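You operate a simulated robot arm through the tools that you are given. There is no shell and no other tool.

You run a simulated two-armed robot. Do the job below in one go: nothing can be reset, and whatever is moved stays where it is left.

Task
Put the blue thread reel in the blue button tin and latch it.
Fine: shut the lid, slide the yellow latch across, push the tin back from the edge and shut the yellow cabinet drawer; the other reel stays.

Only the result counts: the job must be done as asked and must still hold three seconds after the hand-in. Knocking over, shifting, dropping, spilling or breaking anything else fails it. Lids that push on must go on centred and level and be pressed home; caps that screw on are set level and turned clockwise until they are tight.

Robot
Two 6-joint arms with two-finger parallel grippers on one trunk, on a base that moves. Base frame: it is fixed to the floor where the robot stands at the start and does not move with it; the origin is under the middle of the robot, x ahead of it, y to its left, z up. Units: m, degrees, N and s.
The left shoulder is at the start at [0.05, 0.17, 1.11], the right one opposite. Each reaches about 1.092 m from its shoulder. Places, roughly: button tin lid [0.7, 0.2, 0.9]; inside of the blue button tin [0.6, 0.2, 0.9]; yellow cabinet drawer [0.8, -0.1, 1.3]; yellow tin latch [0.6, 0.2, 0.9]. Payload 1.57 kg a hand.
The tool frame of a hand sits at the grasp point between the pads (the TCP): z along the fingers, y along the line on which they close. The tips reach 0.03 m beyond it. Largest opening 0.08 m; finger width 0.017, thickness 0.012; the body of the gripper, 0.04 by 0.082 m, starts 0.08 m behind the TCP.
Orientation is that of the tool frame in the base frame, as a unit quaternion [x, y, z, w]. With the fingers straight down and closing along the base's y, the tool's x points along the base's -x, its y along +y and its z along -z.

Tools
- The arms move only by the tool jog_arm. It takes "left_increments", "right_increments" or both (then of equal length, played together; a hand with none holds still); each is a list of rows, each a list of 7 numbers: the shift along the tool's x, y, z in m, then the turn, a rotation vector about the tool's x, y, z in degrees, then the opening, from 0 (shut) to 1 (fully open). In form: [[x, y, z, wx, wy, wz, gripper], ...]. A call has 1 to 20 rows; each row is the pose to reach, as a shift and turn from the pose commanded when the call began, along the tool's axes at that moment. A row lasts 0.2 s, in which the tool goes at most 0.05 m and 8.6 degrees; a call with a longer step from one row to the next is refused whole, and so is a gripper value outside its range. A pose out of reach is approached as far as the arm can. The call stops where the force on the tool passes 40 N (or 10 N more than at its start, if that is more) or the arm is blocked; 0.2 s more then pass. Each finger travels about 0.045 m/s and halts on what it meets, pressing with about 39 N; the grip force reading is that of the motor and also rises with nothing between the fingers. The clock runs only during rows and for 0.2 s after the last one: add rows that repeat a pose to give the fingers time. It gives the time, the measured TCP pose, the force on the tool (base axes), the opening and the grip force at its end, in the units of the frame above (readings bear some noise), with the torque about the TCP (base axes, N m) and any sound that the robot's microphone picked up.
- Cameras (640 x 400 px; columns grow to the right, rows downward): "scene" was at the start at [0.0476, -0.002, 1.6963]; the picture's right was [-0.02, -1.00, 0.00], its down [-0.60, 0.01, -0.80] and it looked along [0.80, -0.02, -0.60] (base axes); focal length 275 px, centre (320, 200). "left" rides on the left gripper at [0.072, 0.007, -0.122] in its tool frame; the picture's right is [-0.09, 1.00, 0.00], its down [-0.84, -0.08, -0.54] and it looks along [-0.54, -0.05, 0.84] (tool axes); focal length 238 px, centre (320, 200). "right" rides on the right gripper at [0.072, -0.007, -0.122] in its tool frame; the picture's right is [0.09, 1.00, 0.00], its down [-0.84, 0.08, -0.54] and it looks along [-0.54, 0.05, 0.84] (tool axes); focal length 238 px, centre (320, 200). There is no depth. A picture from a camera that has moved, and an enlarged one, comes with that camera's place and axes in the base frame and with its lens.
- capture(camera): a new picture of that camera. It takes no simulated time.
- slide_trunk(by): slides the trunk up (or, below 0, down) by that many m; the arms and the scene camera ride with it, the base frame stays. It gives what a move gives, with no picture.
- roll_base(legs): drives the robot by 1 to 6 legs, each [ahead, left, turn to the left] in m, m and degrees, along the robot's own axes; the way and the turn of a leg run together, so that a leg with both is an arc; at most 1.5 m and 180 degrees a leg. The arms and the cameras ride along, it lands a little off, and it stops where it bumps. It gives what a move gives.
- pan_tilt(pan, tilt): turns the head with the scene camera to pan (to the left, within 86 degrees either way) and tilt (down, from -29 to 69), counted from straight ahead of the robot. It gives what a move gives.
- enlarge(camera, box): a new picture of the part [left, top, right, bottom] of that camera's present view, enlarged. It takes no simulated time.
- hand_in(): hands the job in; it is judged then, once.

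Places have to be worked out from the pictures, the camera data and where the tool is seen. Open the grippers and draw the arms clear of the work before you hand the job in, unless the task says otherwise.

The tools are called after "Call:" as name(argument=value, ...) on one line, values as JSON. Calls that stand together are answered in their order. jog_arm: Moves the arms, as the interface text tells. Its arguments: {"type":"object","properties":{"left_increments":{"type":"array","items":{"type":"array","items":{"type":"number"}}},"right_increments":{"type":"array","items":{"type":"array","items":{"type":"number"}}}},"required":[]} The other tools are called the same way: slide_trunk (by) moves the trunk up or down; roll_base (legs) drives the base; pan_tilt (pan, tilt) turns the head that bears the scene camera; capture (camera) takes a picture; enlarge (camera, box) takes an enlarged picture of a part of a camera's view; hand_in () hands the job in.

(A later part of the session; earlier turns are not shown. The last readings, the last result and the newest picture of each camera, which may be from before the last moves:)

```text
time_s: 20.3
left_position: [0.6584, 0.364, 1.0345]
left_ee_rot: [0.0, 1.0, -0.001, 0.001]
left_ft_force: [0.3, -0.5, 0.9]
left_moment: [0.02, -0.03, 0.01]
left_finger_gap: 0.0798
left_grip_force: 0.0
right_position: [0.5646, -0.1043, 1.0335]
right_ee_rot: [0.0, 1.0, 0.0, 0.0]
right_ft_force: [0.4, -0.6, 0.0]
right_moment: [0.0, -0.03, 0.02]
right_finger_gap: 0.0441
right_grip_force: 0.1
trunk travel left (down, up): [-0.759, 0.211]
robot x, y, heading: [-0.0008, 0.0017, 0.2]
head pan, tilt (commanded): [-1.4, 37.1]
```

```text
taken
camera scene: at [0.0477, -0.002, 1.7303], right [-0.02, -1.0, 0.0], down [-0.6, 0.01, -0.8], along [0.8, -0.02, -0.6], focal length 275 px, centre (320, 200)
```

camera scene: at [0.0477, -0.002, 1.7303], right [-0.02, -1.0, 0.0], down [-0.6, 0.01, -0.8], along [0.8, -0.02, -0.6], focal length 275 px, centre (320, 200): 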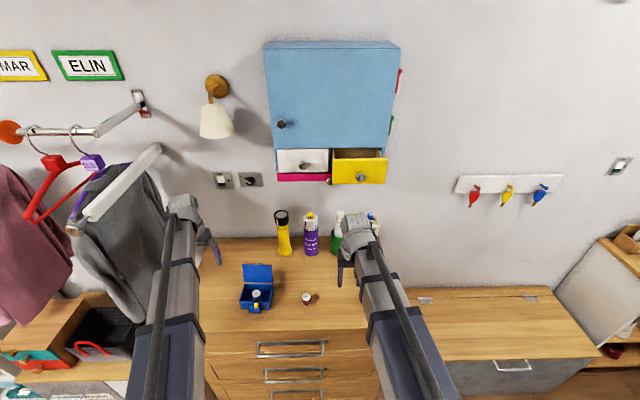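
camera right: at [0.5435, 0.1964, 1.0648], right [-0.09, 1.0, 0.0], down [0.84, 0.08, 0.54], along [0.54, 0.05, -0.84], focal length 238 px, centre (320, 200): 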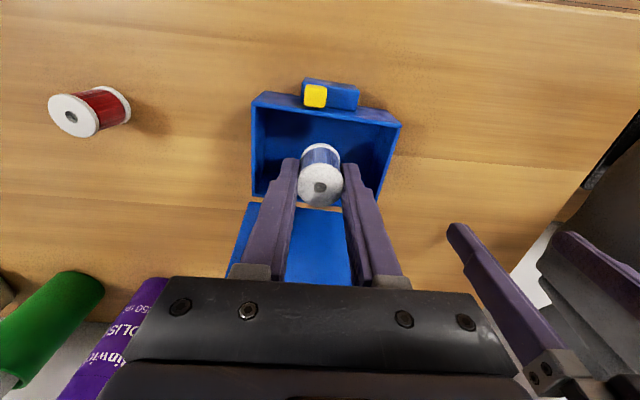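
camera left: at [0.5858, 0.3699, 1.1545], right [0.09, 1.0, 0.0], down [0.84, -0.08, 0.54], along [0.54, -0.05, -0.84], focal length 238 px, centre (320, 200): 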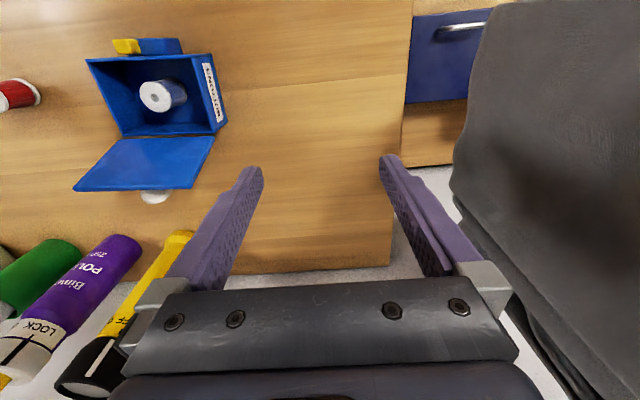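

The right hand is clear. Checking closely from the left camera how the reel's top compares with the tin's rim, and where the lid and knob are.

Call:
enlarge(camera="left", box=[70, 30, 246, 140])

Call:
enlarge(camera="left", box=[60, 110, 236, 220])

Call:
enlarge(camera="scene", box=[225, 250, 289, 320])

```text
3.64 times, centred on (158, 85) of left
camera zoom: at [0.5858, 0.3699, 1.1545], right [0.09, 1.0, 0.0], down [0.84, -0.08, 0.54], along [0.54, -0.05, -0.84], focal length 867 px, centre (909, 618)
```

zoom: 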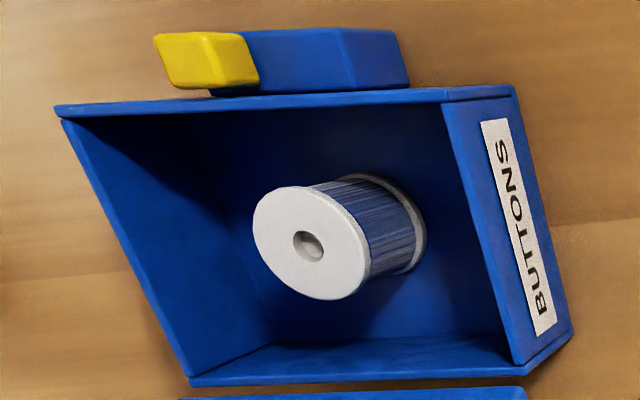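

```text
3.64 times, centred on (148, 165) of left
camera zoom: at [0.5858, 0.3699, 1.1545], right [0.09, 1.0, 0.0], down [0.84, -0.08, 0.54], along [0.54, -0.05, -0.84], focal length 867 px, centre (946, 327)
```

zoom: 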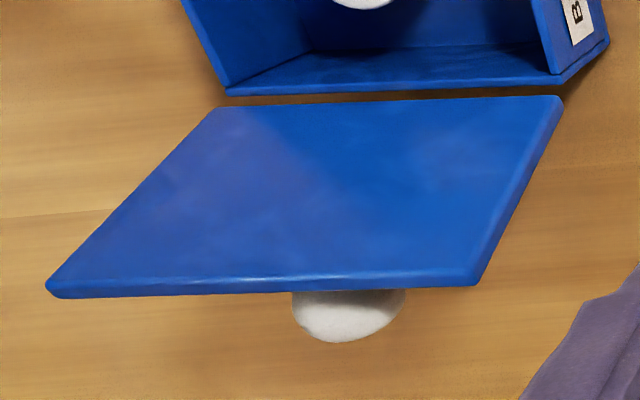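

```text
5.71 times, centred on (257, 285) of scene
camera zoom: at [0.0477, -0.002, 1.7303], right [-0.02, -1.0, 0.0], down [-0.6, 0.01, -0.8], along [0.8, -0.02, -0.6], focal length 1574 px, centre (680, -286)
```

zoom: 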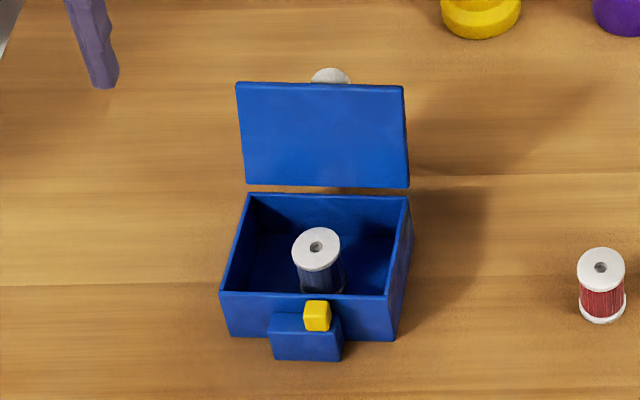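

The rim is at z of about 0.904 and the reel's top is about 3 mm below it, so the lid can shut. The lid leans back with its free edge at about (0.678, 0.977 high) and a knob near y 0.20. I move the left hand behind it.

Call:
jog_arm(left_increments=[[-0.04, 0, 0, 0, 0, 0, 0.8], [-0.077, 0, 0, 0, 0, 0, 0.62], [-0.077, -0.045, 0, 0, 0, 0, 0.62], [-0.077, -0.09, 0, 0, 0, 0, 0.62], [-0.077, -0.13, 0, 0, 0, 0, 0.62], [-0.077, -0.161, 0, 0, 0, 0, 0.62], [-0.077, -0.161, 0, 0, 0, 0, 0.62]])

Call:
capture(camera="left")

Call:
capture(camera="scene")

```text
time_s: 21.9
left_position: [0.736, 0.204, 1.0337]
left_ee_rot: [0.0, 1.0, 0.0, 0.001]
left_ft_force: [-0.4, -0.4, 0.1]
left_moment: [-0.01, 0.01, 0.02]
left_finger_gap: 0.0494
left_grip_force: 0.0
right_position: [0.5655, -0.1019, 1.0343]
right_ee_rot: [0.0, 1.0, 0.0, 0.0]
right_ft_force: [0.5, -0.8, -0.9]
right_moment: [-0.02, 0.01, 0.01]
right_finger_gap: 0.0442
right_grip_force: 0.1
trunk travel left (down, up): [-0.759, 0.211]
robot x, y, heading: [0.0001, 0.0007, 0.1]
head pan, tilt (commanded): [-1.4, 37.1]
```

```text
taken
camera left: at [0.6637, 0.2106, 1.1545], right [0.09, 1.0, 0.0], down [0.84, -0.08, 0.54], along [0.54, -0.05, -0.84], focal length 238 px, centre (320, 200)
```

left: 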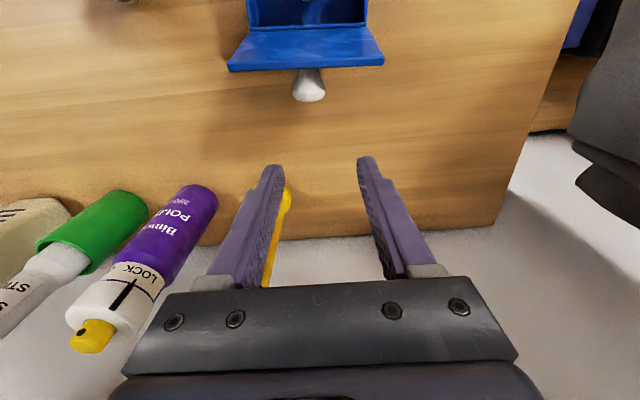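

```text
taken
camera scene: at [0.0475, -0.0018, 1.7303], right [-0.02, -1.0, 0.0], down [-0.6, 0.01, -0.8], along [0.8, -0.02, -0.6], focal length 275 px, centre (320, 200)
```

scene: 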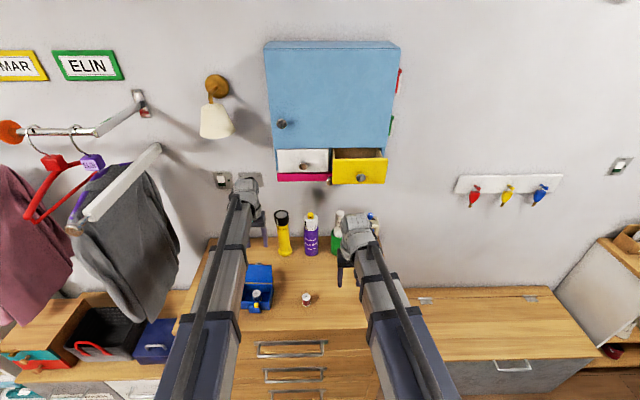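

The knob's end is at about (0.70, 0.2015), nicely between the left fingers in y. Lowering the trunk so the tips are at about z 0.935, behind the upper half of the lid.

Call:
slide_trunk(by=-0.068)

Call:
capture(camera="left")

Call:
capture(camera="scene")

```text
time_s: 23.0
left_position: [0.736, 0.2037, 0.966]
left_ee_rot: [0.0, 1.0, 0.0, 0.001]
left_ft_force: [0.5, 0.1, -0.3]
left_moment: [0.05, 0.01, 0.05]
left_finger_gap: 0.0495
left_grip_force: 0.0
right_position: [0.564, -0.103, 0.966]
right_ee_rot: [0.0, 1.0, 0.001, 0.0]
right_ft_force: [-0.1, 0.5, 0.4]
right_moment: [-0.01, 0.0, 0.01]
right_finger_gap: 0.0439
right_grip_force: 0.0
trunk travel left (down, up): [-0.691, 0.279]
robot x, y, heading: [-0.0034, 0.0015, 0.1]
head pan, tilt (commanded): [-1.4, 37.1]
```

```text
taken
camera left: at [0.6636, 0.2108, 1.0866], right [0.09, 1.0, 0.0], down [0.84, -0.08, 0.54], along [0.54, -0.05, -0.84], focal length 238 px, centre (320, 200)
```

left: 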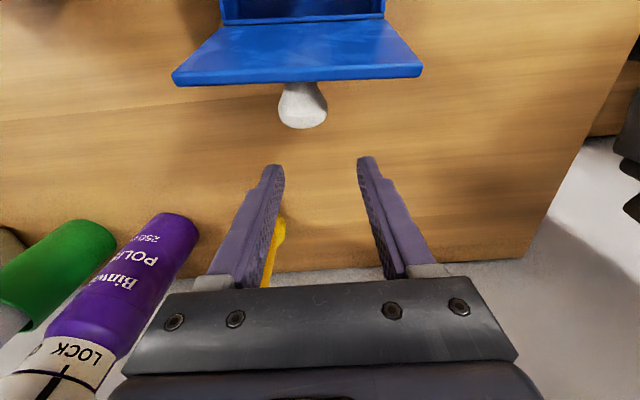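

```text
taken
camera scene: at [0.0474, -0.0021, 1.6623], right [-0.02, -1.0, 0.0], down [-0.6, 0.01, -0.8], along [0.8, -0.02, -0.6], focal length 275 px, centre (320, 200)
```

scene: 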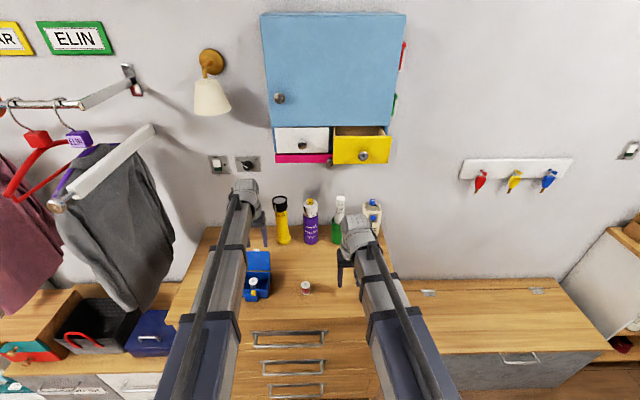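

The fingers straddle the knob behind the lid. Pushing gently towards the robot to swing the lid past upright.

Call:
jog_arm(left_increments=[[0.015, 0, 0, 0, 0, 0, 0.62], [0.03, 0, 0, 0, 0, 0, 0.62], [0.04, 0, 0, 0, 0, 0, 0.62], [0.047, 0, 0, 0, 0, 0, 0.62], [0.054, 0, 0, 0, 0, 0, 0.62], [0.061, 0, 0, 0, 0, 0, 0.62], [0.068, 0, 0, 0, 0, 0, 0.62], [0.075, 0, 0, 0, 0, 0, 0.62]])

Call:
capture(camera="left")

Call:
enlarge(camera="scene", box=[210, 220, 338, 300])

```text
time_s: 24.8
left_position: [0.66, 0.2039, 0.9654]
left_ee_rot: [0.0, 1.0, -0.001, 0.001]
left_ft_force: [0.0, -0.5, 0.6]
left_moment: [0.07, -0.01, 0.0]
left_finger_gap: 0.0498
left_grip_force: 0.0
right_position: [0.5638, -0.1035, 0.9663]
right_ee_rot: [0.0, 1.0, 0.0, -0.001]
right_ft_force: [0.5, 0.6, -0.3]
right_moment: [0.01, 0.03, 0.01]
right_finger_gap: 0.044
right_grip_force: 0.1
trunk travel left (down, up): [-0.691, 0.279]
robot x, y, heading: [0.0021, 0.0004, -0.2]
head pan, tilt (commanded): [-1.4, 37.1]
```

```text
taken
camera left: at [0.5874, 0.2107, 1.0865], right [0.09, 1.0, 0.0], down [0.84, -0.08, 0.54], along [0.54, -0.05, -0.84], focal length 238 px, centre (320, 200)
```

left: 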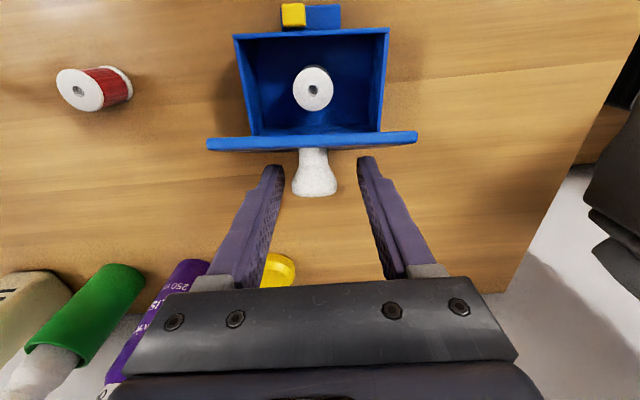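

```text
5.00 times, centred on (274, 260) of scene
camera zoom: at [0.0475, -0.002, 1.6623], right [-0.02, -1.0, 0.0], down [-0.6, 0.01, -0.8], along [0.8, -0.02, -0.6], focal length 1377 px, centre (550, -100)
```

zoom: 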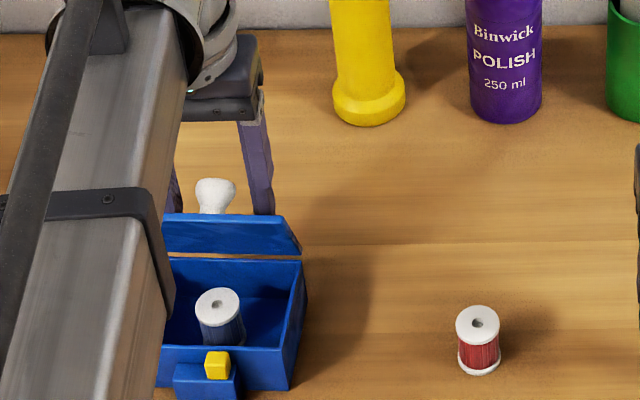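

The lid is now past upright and follows the fingers with almost no force. Continuing the push so it swings down.

Call:
jog_arm(left_increments=[[0.008, 0, 0, 0, 0, 0, 0.62], [0.016, 0, 0, 0, 0, 0, 0.62], [0.024, 0, 0, 0, 0, 0, 0.62], [0.032, 0, 0, 0, 0, 0, 0.62], [0.04, 0, 0, 0, 0, 0, 0.62], [0.046, 0, 0, 0, 0, 0, 0.62]])

Call:
capture(camera="left")

Call:
enlarge(camera="scene", box=[210, 220, 338, 300])

```text
time_s: 26.2
left_position: [0.6151, 0.2045, 0.9659]
left_ee_rot: [0.0, 1.0, 0.0, 0.0]
left_ft_force: [-0.1, 0.8, -0.4]
left_moment: [0.01, -0.01, 0.0]
left_finger_gap: 0.0494
left_grip_force: 0.1
right_position: [0.564, -0.1035, 0.9663]
right_ee_rot: [-0.001, 1.0, 0.0, 0.0]
right_ft_force: [-0.7, 0.7, -0.7]
right_moment: [0.02, 0.01, -0.02]
right_finger_gap: 0.0439
right_grip_force: 0.1
trunk travel left (down, up): [-0.691, 0.279]
robot x, y, heading: [-0.0014, 0.0002, -0.1]
head pan, tilt (commanded): [-1.4, 37.1]
```

```text
taken
camera left: at [0.543, 0.2105, 1.0865], right [0.09, 1.0, 0.0], down [0.84, -0.08, 0.54], along [0.54, -0.05, -0.84], focal length 238 px, centre (320, 200)
```

left: 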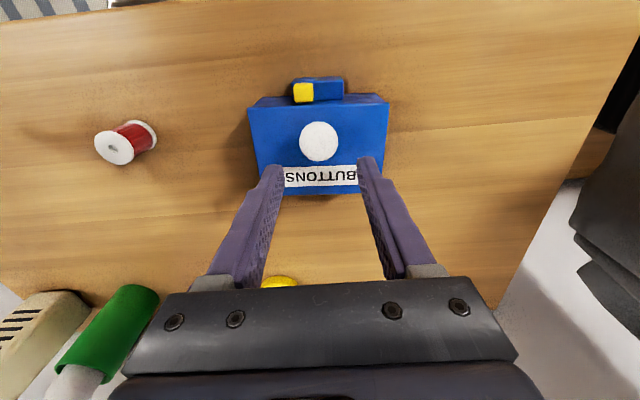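

```text
5.00 times, centred on (274, 260) of scene
camera zoom: at [0.0475, -0.002, 1.6623], right [-0.02, -1.0, 0.0], down [-0.6, 0.01, -0.8], along [0.8, -0.02, -0.6], focal length 1377 px, centre (550, -100)
```

zoom: 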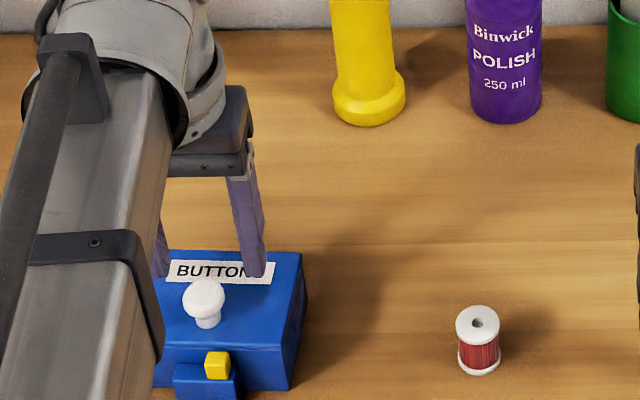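

The lid has fallen shut. I'm checking how it sits, with close-ups of the lid and latch from the left hand.

Call:
enlarge(camera="left", box=[230, 60, 410, 210])

Call:
enlarge(camera="left", box=[270, 65, 366, 125])

```text
2.67 times, centred on (320, 135) of left
camera zoom: at [0.543, 0.2105, 1.0865], right [0.09, 1.0, 0.0], down [0.84, -0.08, 0.54], along [0.54, -0.05, -0.84], focal length 636 px, centre (320, 373)
```

zoom: 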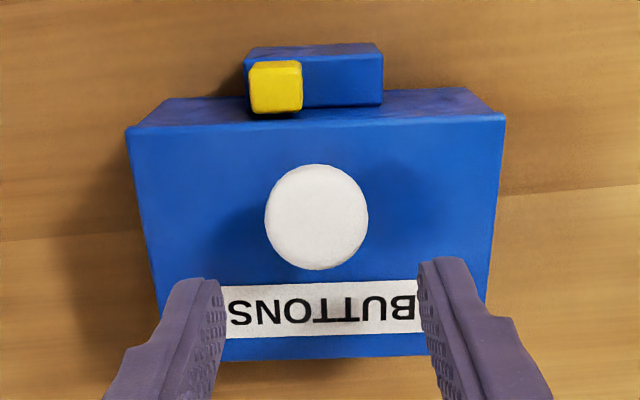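

```text
6.67 times, centred on (318, 95) of left
camera zoom: at [0.543, 0.2105, 1.0865], right [0.09, 1.0, 0.0], down [0.84, -0.08, 0.54], along [0.54, -0.05, -0.84], focal length 1589 px, centre (333, 900)
```

zoom: 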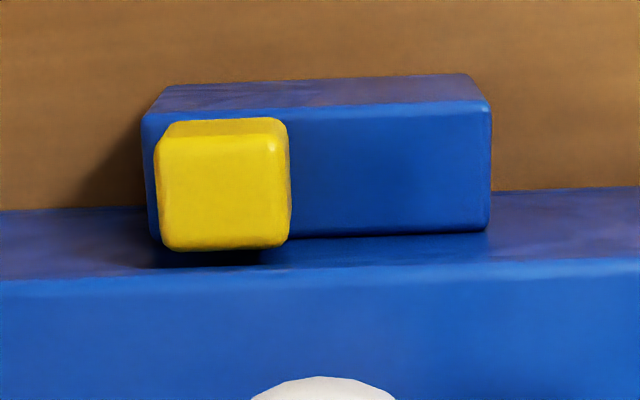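

The lid lies flush on the tin, and the knob is near (0.596, 0.204). I shift the fingers towards the front half of the lid, either side of the knob, and then lower them to press the lid home.

Call:
jog_arm(left_increments=[[0.008, 0.0005, 0, 0, 0, 0, 0.62], [0.015, 0.0005, 0, 0, 0, 0, 0.62], [0.015, 0.0005, 0, 0, 0, 0, 0.62]])

Call:
slide_trunk(by=-0.02)

Call:
enlarge(camera="left", box=[200, 60, 440, 210])

```text
time_s: 27.0
left_position: [0.6005, 0.2049, 0.9661]
left_ee_rot: [0.0, 1.0, 0.0, 0.0]
left_ft_force: [-0.2, -0.6, 0.2]
left_moment: [0.0, -0.03, -0.01]
left_finger_gap: 0.0498
left_grip_force: 0.0
right_position: [0.5647, -0.1034, 0.9653]
right_ee_rot: [0.0, 1.0, 0.0, 0.0]
right_ft_force: [-0.2, 0.4, 0.3]
right_moment: [0.01, 0.05, 0.01]
right_finger_gap: 0.0439
right_grip_force: 0.1
trunk travel left (down, up): [-0.691, 0.279]
robot x, y, heading: [-0.0014, -0.0007, -0.3]
head pan, tilt (commanded): [-1.4, 37.1]
```

```text
time_s: 27.7
left_position: [0.6014, 0.2053, 0.9467]
left_ee_rot: [-0.001, 1.0, 0.0, 0.001]
left_ft_force: [-0.4, -0.7, 0.7]
left_moment: [-0.02, 0.0, -0.05]
left_finger_gap: 0.0497
left_grip_force: 0.0
right_position: [0.5639, -0.1042, 0.9465]
right_ee_rot: [0.0, 1.0, 0.0, 0.0]
right_ft_force: [-0.4, 0.0, -0.7]
right_moment: [0.01, 0.0, -0.02]
right_finger_gap: 0.044
right_grip_force: 0.0
trunk travel left (down, up): [-0.671, 0.299]
robot x, y, heading: [0.0021, 0.0005, 0.1]
head pan, tilt (commanded): [-1.4, 37.1]
```

```text
2.67 times, centred on (320, 135) of left
camera zoom: at [0.5283, 0.211, 1.0665], right [0.09, 1.0, 0.0], down [0.84, -0.08, 0.54], along [0.54, -0.05, -0.84], focal length 636 px, centre (320, 373)
```

zoom: 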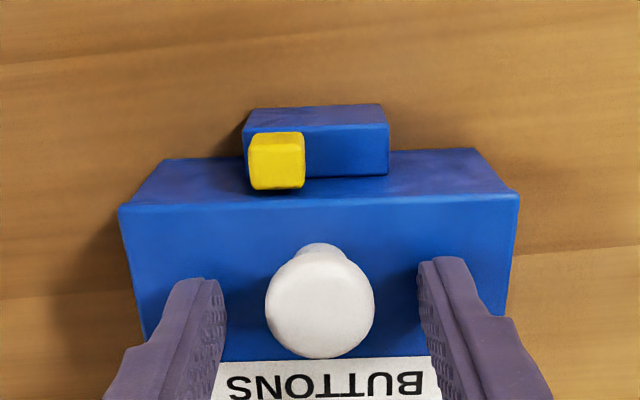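

The fingers sit either side of the knob with tips about 5 mm above the lid. Lowering in small steps until I feel the lid.

Call:
slide_trunk(by=-0.004)

Call:
slide_trunk(by=-0.003)

```text
time_s: 28.2
left_position: [0.602, 0.206, 0.9419]
left_ee_rot: [0.0, 1.0, 0.0, 0.001]
left_ft_force: [0.5, 0.5, 1.5]
left_moment: [0.0, 0.05, 0.02]
left_finger_gap: 0.0495
left_grip_force: 0.1
right_position: [0.5638, -0.1037, 0.941]
right_ee_rot: [0.0, 1.0, 0.0, 0.0]
right_ft_force: [0.6, 0.5, -0.4]
right_moment: [-0.02, 0.03, 0.04]
right_finger_gap: 0.0441
right_grip_force: 0.0
trunk travel left (down, up): [-0.667, 0.303]
robot x, y, heading: [-0.0003, 0.0028, 0.2]
head pan, tilt (commanded): [-1.4, 37.1]
```

```text
time_s: 28.9
left_position: [0.6024, 0.2043, 0.9402]
left_ee_rot: [-0.001, 1.0, 0.0, 0.002]
left_ft_force: [-0.4, 0.9, 29.8]
left_moment: [-0.31, -0.17, 0.01]
left_finger_gap: 0.0496
left_grip_force: 0.0
right_position: [0.5631, -0.105, 0.9415]
right_ee_rot: [0.0, 1.0, 0.001, 0.001]
right_ft_force: [-0.5, 0.9, 0.1]
right_moment: [-0.03, 0.01, 0.01]
right_finger_gap: 0.0438
right_grip_force: 0.1
trunk travel left (down, up): [-0.665, 0.305]
robot x, y, heading: [-0.0022, 0.0011, 0.1]
head pan, tilt (commanded): [-1.4, 37.1]
stopped: the force on the tool passed its limit at 41 N (the readings are from after the stop); the commanded pose is now the measured one
```

The force limit tripped at 41 N with the tips at about z 0.910, so the lid is pressed home. I raise the trunk, then move the left hand to the tin's left side as a stop and the right hand to the right of the latch. The trunk comes down again after that.

Call:
slide_trunk(by=0.06)

Call:
jog_arm(left_increments=[[0.002, 0.03, 0, 0, 0, 0, 0.8], [0.004, 0.06, 0, 0, 0, 0, 1], [0.006, 0.09, 0, 0, 0, 0, 1], [0.007, 0.12, 0, 0, 0, 0, 1], [0.007, 0.125, 0, 0, 0, 0, 1], [0.007, 0.125, 0, 0, 0, 0, 1], [0.007, 0.125, 0, 0, 0, 0, 1]], right_increments=[[0, 0.03, 0, 0, 0, 0, 0.5], [0, 0.07, 0, 0, 0, 0, 0.5], [0, 0.11, 0, 0, 0, 0, 0.5], [0, 0.15, 0, 0, 0, 0, 0.5], [0, 0.19, 0, 0, 0, 0, 0.5], [-0.001, 0.222, 0, 0, 0, 0, 0.5], [-0.001, 0.222, 0, 0, 0, 0, 0.5]])

Call:
capture(camera="right")

Call:
capture(camera="left")

Call:
capture(camera="scene")

```text
time_s: 29.9
left_position: [0.6012, 0.2055, 0.9989]
left_ee_rot: [0.0, 1.0, 0.001, 0.003]
left_ft_force: [0.5, -0.2, -0.1]
left_moment: [-0.03, -0.01, 0.02]
left_finger_gap: 0.0496
left_grip_force: 0.0
right_position: [0.5655, -0.1026, 0.9994]
right_ee_rot: [0.001, 1.0, 0.0, 0.0]
right_ft_force: [0.0, 1.0, 0.2]
right_moment: [0.02, -0.01, 0.01]
right_finger_gap: 0.0442
right_grip_force: 0.0
trunk travel left (down, up): [-0.725, 0.245]
robot x, y, heading: [0.0008, -0.0009, 0.1]
head pan, tilt (commanded): [-1.4, 37.1]
```

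```text
time_s: 31.4
left_position: [0.5936, 0.3311, 1.0006]
left_ee_rot: [-0.001, 1.0, 0.0, 0.002]
left_ft_force: [0.6, -0.2, -0.5]
left_moment: [-0.01, 0.01, 0.04]
left_finger_gap: 0.0802
left_grip_force: 0.0
right_position: [0.5664, 0.1176, 1.0006]
right_ee_rot: [0.0, 1.0, 0.0, 0.0]
right_ft_force: [0.0, 0.6, -0.7]
right_moment: [-0.01, 0.01, 0.0]
right_finger_gap: 0.0403
right_grip_force: 0.1
right hand out of reach, approached as far as the arm can: row 3, 4
trunk travel left (down, up): [-0.725, 0.245]
robot x, y, heading: [0.0013, 0.0002, -0.3]
head pan, tilt (commanded): [-1.4, 37.1]
```

```text
taken
camera right: at [0.4944, 0.1106, 1.1215], right [-0.09, 1.0, 0.0], down [0.84, 0.08, 0.54], along [0.54, 0.05, -0.84], focal length 238 px, centre (320, 200)
```

right: 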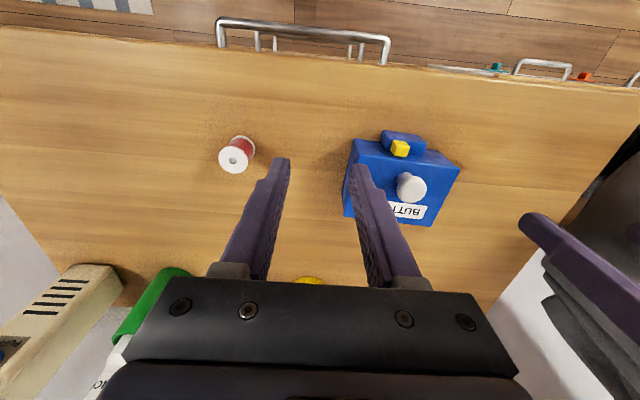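

```text
taken
camera left: at [0.5213, 0.3377, 1.1202], right [0.09, 1.0, 0.0], down [0.83, -0.08, 0.55], along [0.54, -0.05, -0.84], focal length 238 px, centre (320, 200)
```

left: 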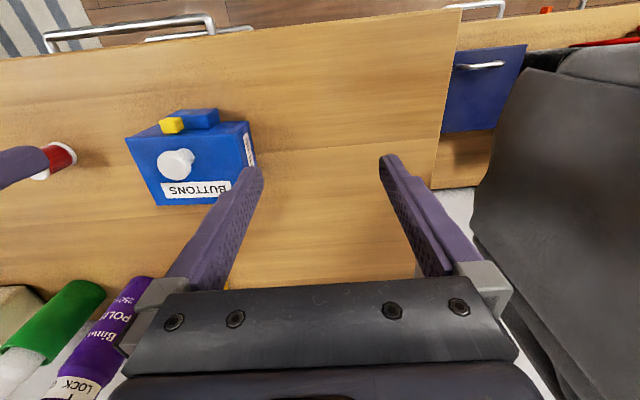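

```text
taken
camera scene: at [0.0475, -0.0023, 1.696], right [-0.02, -1.0, 0.0], down [-0.6, 0.01, -0.8], along [0.8, -0.02, -0.6], focal length 275 px, centre (320, 200)
```

scene: 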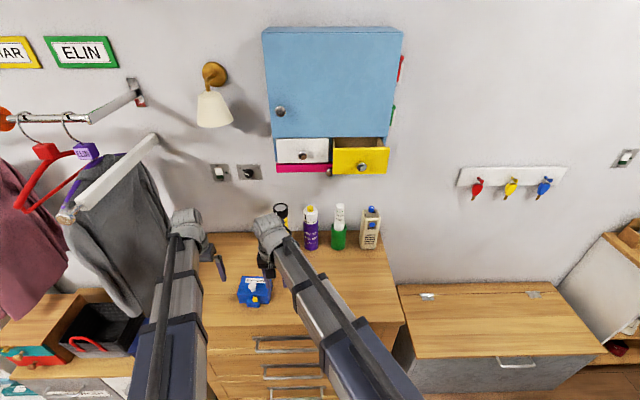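

Both hands are clear of the tin on either side. A close-up from both hands refines the latch position before lowering.

Call:
enlarge(camera="right", box=[340, 115, 468, 195])

Call:
enlarge(camera="left", box=[120, 95, 264, 185])

```text
5.00 times, centred on (404, 155) of right
camera zoom: at [0.4944, 0.1106, 1.1215], right [-0.09, 1.0, 0.0], down [0.84, 0.08, 0.54], along [0.54, 0.05, -0.84], focal length 1192 px, centre (-100, 425)
```

zoom: 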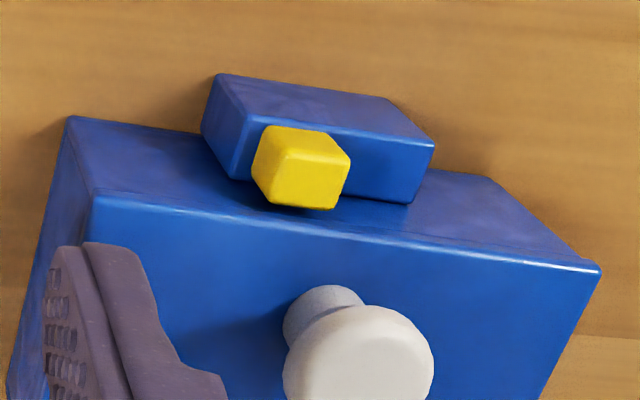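

```text
4.44 times, centred on (192, 140) of left
camera zoom: at [0.5213, 0.3377, 1.1202], right [0.09, 1.0, 0.0], down [0.83, -0.08, 0.55], along [0.54, -0.05, -0.84], focal length 1059 px, centre (889, 467)
```

zoom: 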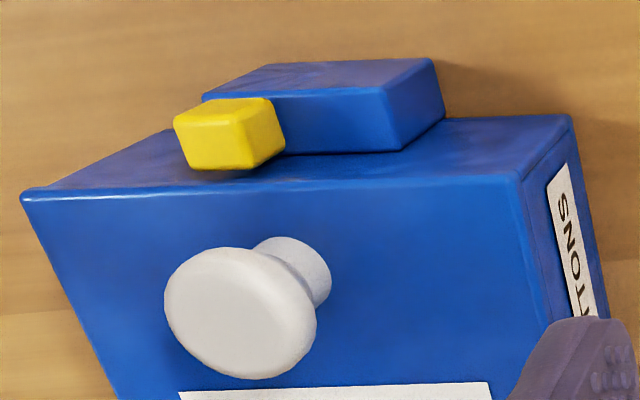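

The latch cube's top centre is at about (0.570, 0.196, 0.906), so it spans z 0.890 to 0.906 and y 0.189 to 0.204. I lower the trunk so the tips are at about z 0.894.

Call:
jog_arm(right_increments=[[0.0015, 0, 0, 0, 0, 0, 0.5], [0.0015, 0, 0, 0, 0, 0, 0.5]])

Call:
slide_trunk(by=-0.076)

Call:
capture(camera="right")

Call:
capture(camera="left")

```text
time_s: 32.0
left_position: [0.5956, 0.331, 1.0004]
left_ee_rot: [0.0, 1.0, 0.0, 0.002]
left_ft_force: [-0.3, -1.0, -0.1]
left_moment: [0.04, 0.01, -0.04]
left_finger_gap: 0.08
left_grip_force: 0.0
right_position: [0.5653, 0.1167, 0.9999]
right_ee_rot: [0.0, 1.0, 0.001, 0.0]
right_ft_force: [0.5, -0.2, -0.3]
right_moment: [-0.03, 0.02, -0.01]
right_finger_gap: 0.0403
right_grip_force: 0.0
trunk travel left (down, up): [-0.725, 0.245]
robot x, y, heading: [-0.005, 0.0042, 0.0]
head pan, tilt (commanded): [-1.4, 37.1]
```

```text
time_s: 33.2
left_position: [0.5947, 0.3312, 0.9233]
left_ee_rot: [0.001, 1.0, -0.001, 0.001]
left_ft_force: [0.7, -0.3, 0.4]
left_moment: [-0.01, 0.01, 0.01]
left_finger_gap: 0.0802
left_grip_force: 0.0
right_position: [0.5654, 0.1181, 0.9243]
right_ee_rot: [0.0, 1.0, 0.0, 0.0]
right_ft_force: [-0.2, 0.0, -0.4]
right_moment: [0.0, 0.01, -0.04]
right_finger_gap: 0.0399
right_grip_force: 0.1
trunk travel left (down, up): [-0.649, 0.321]
robot x, y, heading: [-0.0023, -0.0024, 0.0]
head pan, tilt (commanded): [-1.4, 37.1]
```

```text
taken
camera right: at [0.493, 0.1103, 1.0455], right [-0.09, 1.0, 0.0], down [0.84, 0.08, 0.54], along [0.54, 0.05, -0.84], focal length 238 px, centre (320, 200)
```

right: 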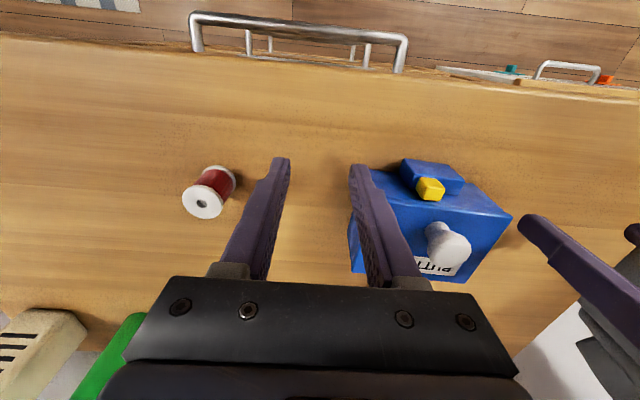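

```text
taken
camera left: at [0.5213, 0.3377, 1.0442], right [0.09, 1.0, 0.0], down [0.83, -0.08, 0.55], along [0.54, -0.05, -0.84], focal length 238 px, centre (320, 200)
```

left: 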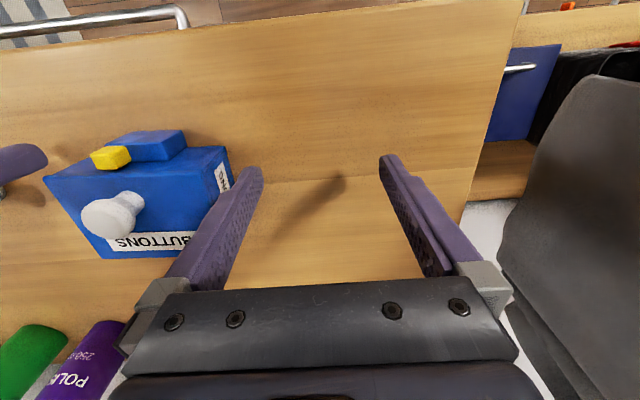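

Both tips are at about z 0.894. I bring the left hand's near finger alongside the tin's left side as a stop.

Call:
jog_arm(left_increments=[[0, -0.01, 0, 0, 0, 0, 1], [0, -0.018, 0, 0, 0, 0, 1], [0, -0.0215, 0, 0, 0, 0, 1], [0, -0.0235, 0, 0, 0, 0, 1]])

Call:
enlarge(camera="left", box=[60, 110, 300, 260])

Call:
enlarge(camera="right", box=[330, 130, 570, 280])

```text
time_s: 34.2
left_position: [0.5955, 0.3081, 0.9237]
left_ee_rot: [0.0, 1.0, 0.0, 0.002]
left_ft_force: [0.2, 0.2, 0.8]
left_moment: [-0.02, 0.02, 0.0]
left_finger_gap: 0.0794
left_grip_force: 0.0
right_position: [0.5658, 0.1161, 0.9233]
right_ee_rot: [-0.001, 1.0, 0.0, 0.001]
right_ft_force: [-0.4, 0.3, 0.9]
right_moment: [0.02, -0.02, -0.01]
right_finger_gap: 0.0401
right_grip_force: 0.1
trunk travel left (down, up): [-0.649, 0.321]
robot x, y, heading: [-0.0007, 0.002, 0.2]
head pan, tilt (commanded): [-1.4, 37.1]
```

```text
2.67 times, centred on (180, 185) of left
camera zoom: at [0.5217, 0.314, 1.0441], right [0.09, 1.0, 0.0], down [0.83, -0.08, 0.55], along [0.54, -0.05, -0.84], focal length 636 px, centre (693, 240)
```

zoom: 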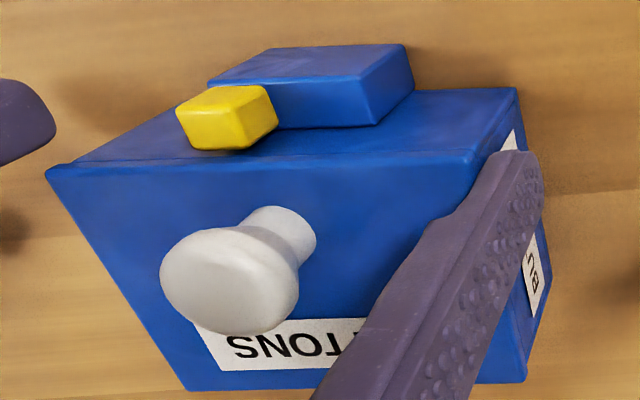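

```text
2.67 times, centred on (450, 205) of right
camera zoom: at [0.4931, 0.1104, 1.0454], right [-0.09, 1.0, 0.0], down [0.84, 0.08, 0.54], along [0.54, 0.05, -0.84], focal length 636 px, centre (-27, 187)
```

zoom: 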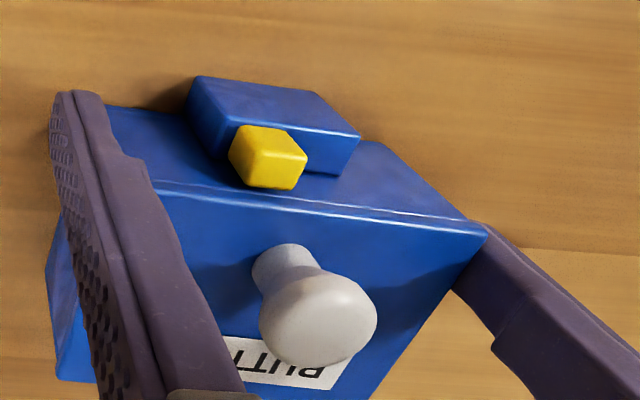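

The left finger is alongside the tin's left wall. I move the right hand's finger in towards the latch cube, stopping just short of it.

Call:
jog_arm(right_increments=[[0, 0.015, 0, 0, 0, 0, 0.5], [0, 0.027, 0, 0, 0, 0, 0.5], [0, 0.034, 0, 0, 0, 0, 0.5], [0, 0.038, 0, 0, 0, 0, 0.5]])

Call:
enlarge(camera="right", box=[300, 110, 540, 260])

Call:
enlarge(camera="left", box=[60, 110, 300, 260])

```text
time_s: 35.2
left_position: [0.5947, 0.3068, 0.9244]
left_ee_rot: [0.0, 1.0, 0.0, 0.002]
left_ft_force: [-0.2, 0.2, -0.3]
left_moment: [0.01, -0.02, 0.0]
left_finger_gap: 0.0795
left_grip_force: 0.0
right_position: [0.5638, 0.1573, 0.9233]
right_ee_rot: [0.0, 1.0, 0.0, 0.0]
right_ft_force: [-0.2, 0.6, -0.3]
right_moment: [0.03, 0.0, -0.03]
right_finger_gap: 0.04
right_grip_force: 0.3
trunk travel left (down, up): [-0.649, 0.321]
robot x, y, heading: [0.0029, -0.0015, -0.0]
head pan, tilt (commanded): [-1.4, 37.1]
```

```text
2.67 times, centred on (420, 185) of right
camera zoom: at [0.4928, 0.1492, 1.0454], right [-0.09, 1.0, 0.0], down [0.84, 0.08, 0.54], along [0.54, 0.05, -0.84], focal length 636 px, centre (53, 240)
```

zoom: 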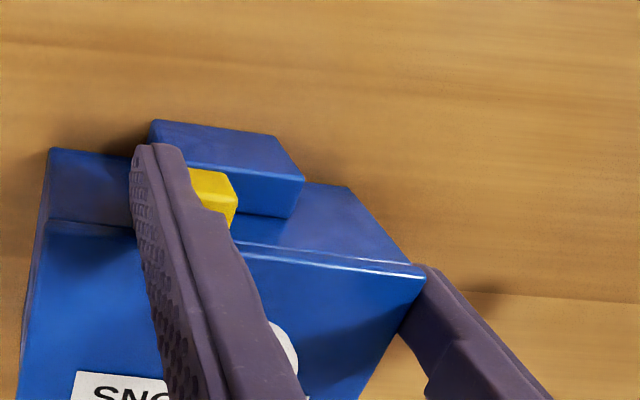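

```text
2.67 times, centred on (180, 185) of left
camera zoom: at [0.5217, 0.3141, 1.0441], right [0.09, 1.0, 0.0], down [0.83, -0.08, 0.55], along [0.54, -0.05, -0.84], focal length 636 px, centre (693, 240)
```

zoom: 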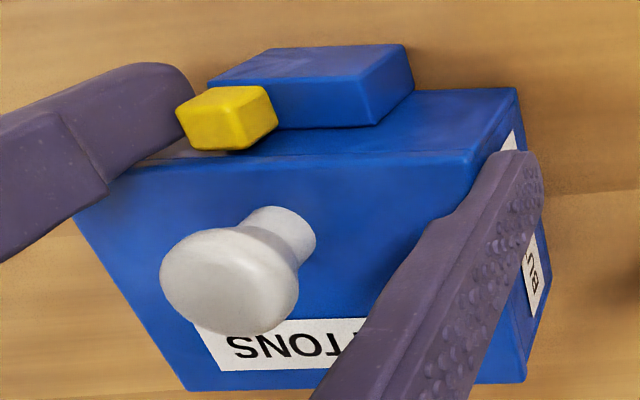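

The finger is right at the cube. Pushing it +y by small steps.

Call:
jog_arm(right_increments=[[0, 0.003, 0, 0, 0, 0, 0.5], [0, 0.006, 0, 0, 0, 0, 0.5], [0, 0.009, 0, 0, 0, 0, 0.5], [0, 0.012, 0, 0, 0, 0, 0.5]])

Call:
enlarge(camera="left", box=[60, 110, 300, 260])

Call:
enlarge(camera="right", box=[300, 110, 540, 260])

```text
time_s: 36.2
left_position: [0.5956, 0.3075, 0.9244]
left_ee_rot: [0.0, 1.0, 0.0, 0.002]
left_ft_force: [0.6, 0.0, -0.2]
left_moment: [-0.04, -0.03, 0.01]
left_finger_gap: 0.0797
left_grip_force: 0.1
right_position: [0.5651, 0.1679, 0.9229]
right_ee_rot: [0.001, 1.0, 0.0, 0.0]
right_ft_force: [0.2, 0.9, -0.2]
right_moment: [0.0, -0.03, -0.02]
right_finger_gap: 0.0398
right_grip_force: 0.1
trunk travel left (down, up): [-0.649, 0.321]
robot x, y, heading: [0.0008, -0.0044, -0.1]
head pan, tilt (commanded): [-1.4, 37.1]
```

```text
2.67 times, centred on (180, 185) of left
camera zoom: at [0.5217, 0.3141, 1.0441], right [0.09, 1.0, 0.0], down [0.83, -0.08, 0.55], along [0.54, -0.05, -0.84], focal length 636 px, centre (693, 240)
```

zoom: 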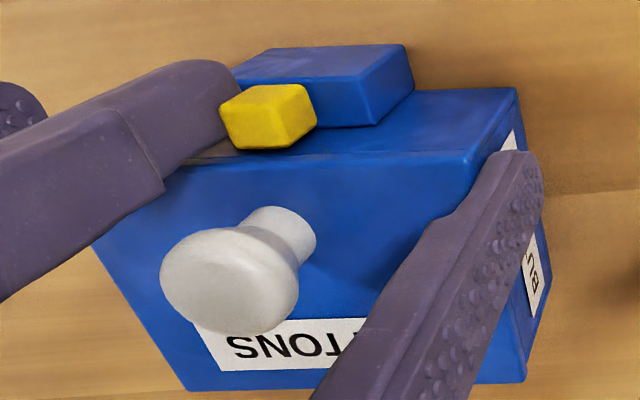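

```text
2.67 times, centred on (420, 185) of right
camera zoom: at [0.4932, 0.1608, 1.0454], right [-0.09, 1.0, 0.0], down [0.84, 0.08, 0.54], along [0.54, 0.05, -0.84], focal length 636 px, centre (53, 240)
```

zoom: 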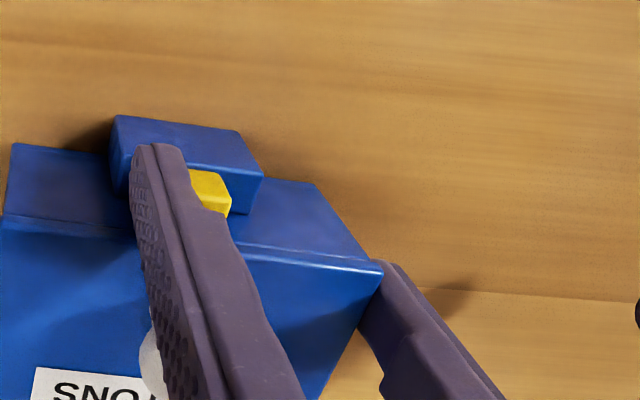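

The cube slides smoothly and the tin stays put. Continuing towards the far end of its travel.

Call:
jog_arm(right_increments=[[0, 0.003, 0, 0, 0, 0, 0.5], [0, 0.006, 0, 0, 0, 0, 0.5], [0, 0.008, 0, 0, 0, 0, 0.5], [0, 0.01, 0, 0, 0, 0, 0.5]])

Call:
enlarge(camera="left", box=[60, 110, 300, 260])

```text
time_s: 37.2
left_position: [0.595, 0.3075, 0.9239]
left_ee_rot: [0.0, 1.0, 0.0, 0.003]
left_ft_force: [-1.0, -1.0, -0.1]
left_moment: [0.02, 0.02, -0.03]
left_finger_gap: 0.0798
left_grip_force: 0.1
right_position: [0.5648, 0.1783, 0.9235]
right_ee_rot: [-0.001, 1.0, 0.0, 0.0]
right_ft_force: [-0.3, 0.2, 0.6]
right_moment: [-0.01, 0.01, 0.0]
right_finger_gap: 0.0403
right_grip_force: 0.2
trunk travel left (down, up): [-0.649, 0.321]
robot x, y, heading: [-0.0007, 0.0008, -0.0]
head pan, tilt (commanded): [-1.4, 37.1]
```

```text
2.67 times, centred on (180, 185) of left
camera zoom: at [0.5217, 0.3141, 1.0441], right [0.09, 1.0, 0.0], down [0.83, -0.08, 0.55], along [0.54, -0.05, -0.84], focal length 636 px, centre (693, 240)
```

zoom: 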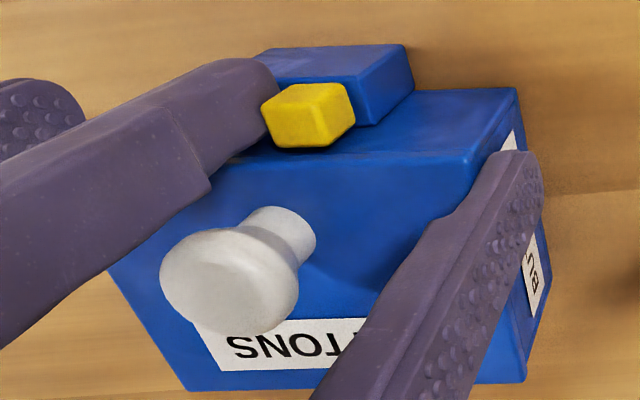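

The cube has travelled about 20 mm and there is still no end stop. I nudge it further in fine steps until resistance appears.

Call:
jog_arm(right_increments=[[0, 0.0015, 0, 0, 0, 0, 0.5], [0, 0.003, 0, 0, 0, 0, 0.5], [0, 0.004, 0, 0, 0, 0, 0.5]])

Call:
enlarge(camera="left", box=[60, 110, 300, 260])

```text
time_s: 38.0
left_position: [0.5943, 0.3076, 0.9237]
left_ee_rot: [0.0, 1.0, 0.0, 0.002]
left_ft_force: [0.8, 2.1, -0.1]
left_moment: [-0.01, 0.02, 0.02]
left_finger_gap: 0.079
left_grip_force: 0.1
right_position: [0.5655, 0.1821, 0.9233]
right_ee_rot: [0.0, 1.0, 0.0, 0.0]
right_ft_force: [0.2, -3.5, -0.7]
right_moment: [-0.1, -0.01, -0.05]
right_finger_gap: 0.0369
right_grip_force: 0.1
trunk travel left (down, up): [-0.649, 0.321]
robot x, y, heading: [0.0002, 0.0001, -0.0]
head pan, tilt (commanded): [-1.4, 37.1]
```

```text
2.67 times, centred on (180, 185) of left
camera zoom: at [0.5217, 0.314, 1.0441], right [0.09, 1.0, 0.0], down [0.83, -0.08, 0.55], along [0.54, -0.05, -0.84], focal length 636 px, centre (693, 240)
```

zoom: 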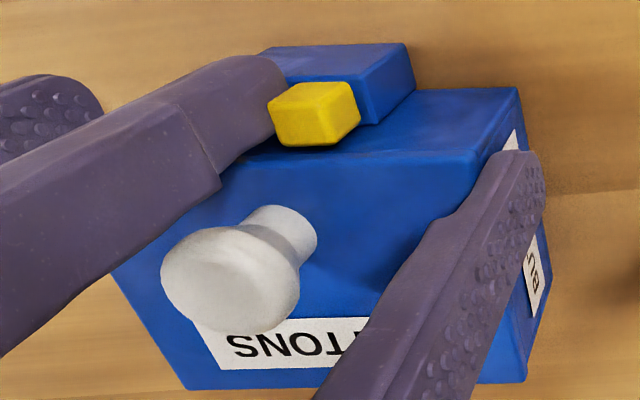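

The end stop is reached: about 3.5 N at the right hand and 2 N at the left finger. I back both hands off a little and check the latch.

Call:
jog_arm(left_increments=[[0, 0.01, 0, 0, 0, 0, 1], [0, 0.02, 0, 0, 0, 0, 1], [0, 0.03, 0, 0, 0, 0, 1], [0, 0.03, 0, 0, 0, 0, 1]], right_increments=[[0, -0.015, 0, 0, 0, 0, 0.5], [0, -0.035, 0, 0, 0, 0, 0.5], [0, -0.06, 0, 0, 0, 0, 0.5], [0, -0.065, 0, 0, 0, 0, 0.5]])

Call:
enlarge(camera="left", box=[20, 110, 260, 260])

Call:
enlarge(camera="right", box=[330, 130, 570, 280])

```text
time_s: 39.0
left_position: [0.5932, 0.338, 0.9247]
left_ee_rot: [0.0, 1.0, -0.001, 0.002]
left_ft_force: [0.7, 0.0, 0.0]
left_moment: [0.01, 0.0, -0.02]
left_finger_gap: 0.0799
left_grip_force: 0.0
right_position: [0.5663, 0.117, 0.9241]
right_ee_rot: [0.0, 1.0, 0.0, 0.0]
right_ft_force: [0.0, 0.1, -0.3]
right_moment: [-0.02, -0.01, -0.02]
right_finger_gap: 0.04
right_grip_force: 0.1
trunk travel left (down, up): [-0.649, 0.321]
robot x, y, heading: [0.0038, -0.0007, 0.0]
head pan, tilt (commanded): [-1.4, 37.1]
```

```text
2.67 times, centred on (140, 185) of left
camera zoom: at [0.5199, 0.3441, 1.0441], right [0.09, 1.0, 0.0], down [0.83, -0.08, 0.55], along [0.54, -0.05, -0.84], focal length 636 px, centre (800, 240)
```

zoom: 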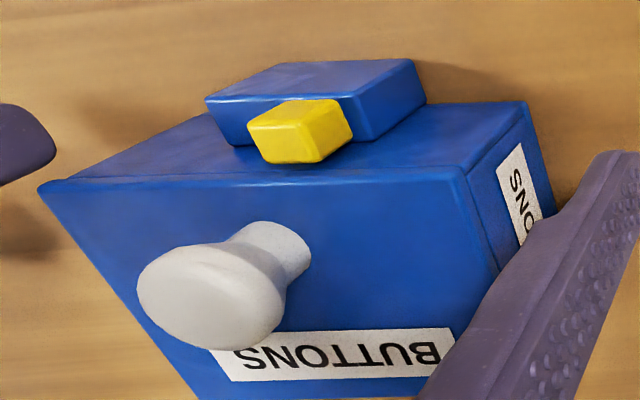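

```text
2.67 times, centred on (450, 205) of right
camera zoom: at [0.4944, 0.1094, 1.0454], right [-0.09, 1.0, 0.0], down [0.84, 0.08, 0.54], along [0.54, 0.05, -0.84], focal length 636 px, centre (-27, 187)
```

zoom: 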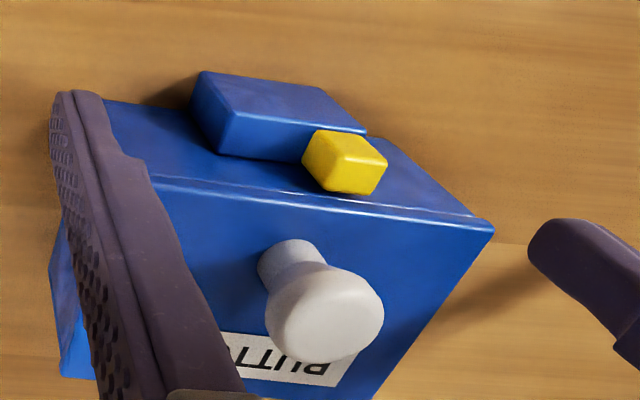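

The latch is fully across at the +y end. I raise the trunk, send the right hand back to the right, and bring the left hand in front of the tin with fingers spaced to straddle the latch housing.

Call:
slide_trunk(by=0.05)

Call:
jog_arm(left_increments=[[0.03, 0, 0, 0, 0, 0, 1], [0.068, 0, 0, 0, 0, 0, 0.85], [0.068, -0.01, 0, 0, 0, 0, 0.75], [0.068, -0.04, 0, 0, 0, 0, 0.75], [0.068, -0.07, 0, 0, 0, 0, 0.75], [0.068, -0.1, 0, 0, 0, 0, 0.75], [0.068, -0.132, 0, 0, 0, 0, 0.75], [0.068, -0.132, 0, 0, 0, 0, 0.75]], right_increments=[[0, -0.04, 0, 0, 0, 0, 0.5], [0, -0.08, 0, 0, 0, 0, 0.5], [0, -0.12, 0, 0, 0, 0, 0.5], [0, -0.16, 0, 0, 0, 0, 0.5], [0, -0.2, 0, 0, 0, 0, 0.5], [0, -0.23, 0, 0, 0, 0, 0.5], [0, -0.25, 0, 0, 0, 0, 0.5], [0, -0.25, 0, 0, 0, 0, 0.5]])

Call:
capture(camera="left")

Call:
capture(camera="right")

Call:
capture(camera="scene")

```text
time_s: 39.9
left_position: [0.5936, 0.338, 0.9724]
left_ee_rot: [0.0, 1.0, 0.0, 0.001]
left_ft_force: [-0.8, 0.9, 0.3]
left_moment: [0.04, 0.01, -0.02]
left_finger_gap: 0.0801
left_grip_force: 0.1
right_position: [0.5659, 0.1181, 0.9731]
right_ee_rot: [-0.001, 1.0, 0.0, 0.0]
right_ft_force: [0.3, 0.2, 0.0]
right_moment: [0.04, 0.01, 0.02]
right_finger_gap: 0.0401
right_grip_force: 0.1
trunk travel left (down, up): [-0.699, 0.271]
robot x, y, heading: [0.0022, 0.0015, 0.3]
head pan, tilt (commanded): [-1.4, 37.1]
```

```text
time_s: 41.7
left_position: [0.5269, 0.2051, 0.9746]
left_ee_rot: [0.0, 1.0, -0.001, 0.002]
left_ft_force: [-0.5, -0.3, -0.3]
left_moment: [-0.04, 0.03, 0.01]
left_finger_gap: 0.0601
left_grip_force: 0.0
right_position: [0.5667, -0.1378, 0.9728]
right_ee_rot: [0.0, 1.0, 0.0, 0.0]
right_ft_force: [-0.8, -0.4, 0.0]
right_moment: [-0.01, -0.02, 0.0]
right_finger_gap: 0.0402
right_grip_force: 0.1
right hand out of reach, approached as far as the arm can: row 2, 3, 4, 7
trunk travel left (down, up): [-0.699, 0.271]
robot x, y, heading: [-0.0007, 0.0013, 0.1]
head pan, tilt (commanded): [-1.4, 37.1]
```

```text
taken
camera left: at [0.4543, 0.211, 1.0941], right [0.09, 1.0, 0.0], down [0.83, -0.08, 0.55], along [0.54, -0.05, -0.84], focal length 238 px, centre (320, 200)
```

left: 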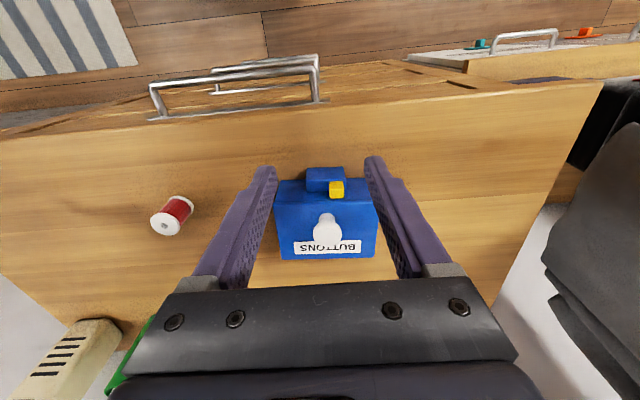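

```text
taken
camera right: at [0.4952, -0.1439, 1.0955], right [-0.09, 1.0, 0.0], down [0.84, 0.08, 0.54], along [0.54, 0.05, -0.84], focal length 238 px, centre (320, 200)
```

right: 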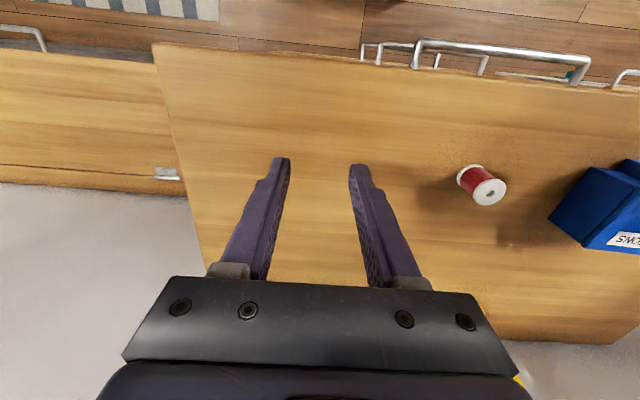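

```text
taken
camera scene: at [0.0476, -0.0017, 1.67], right [-0.02, -1.0, 0.0], down [-0.6, 0.01, -0.8], along [0.8, -0.02, -0.6], focal length 275 px, centre (320, 200)
```

scene: 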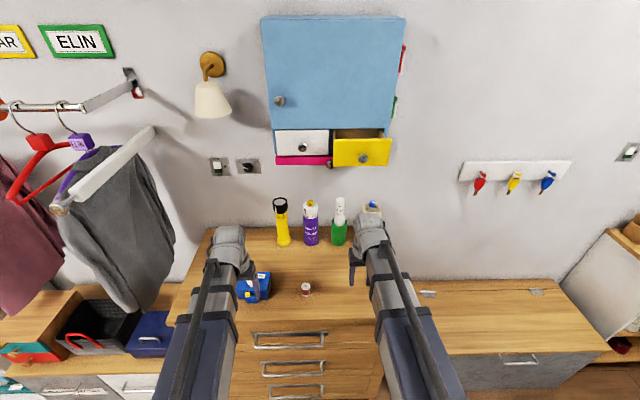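

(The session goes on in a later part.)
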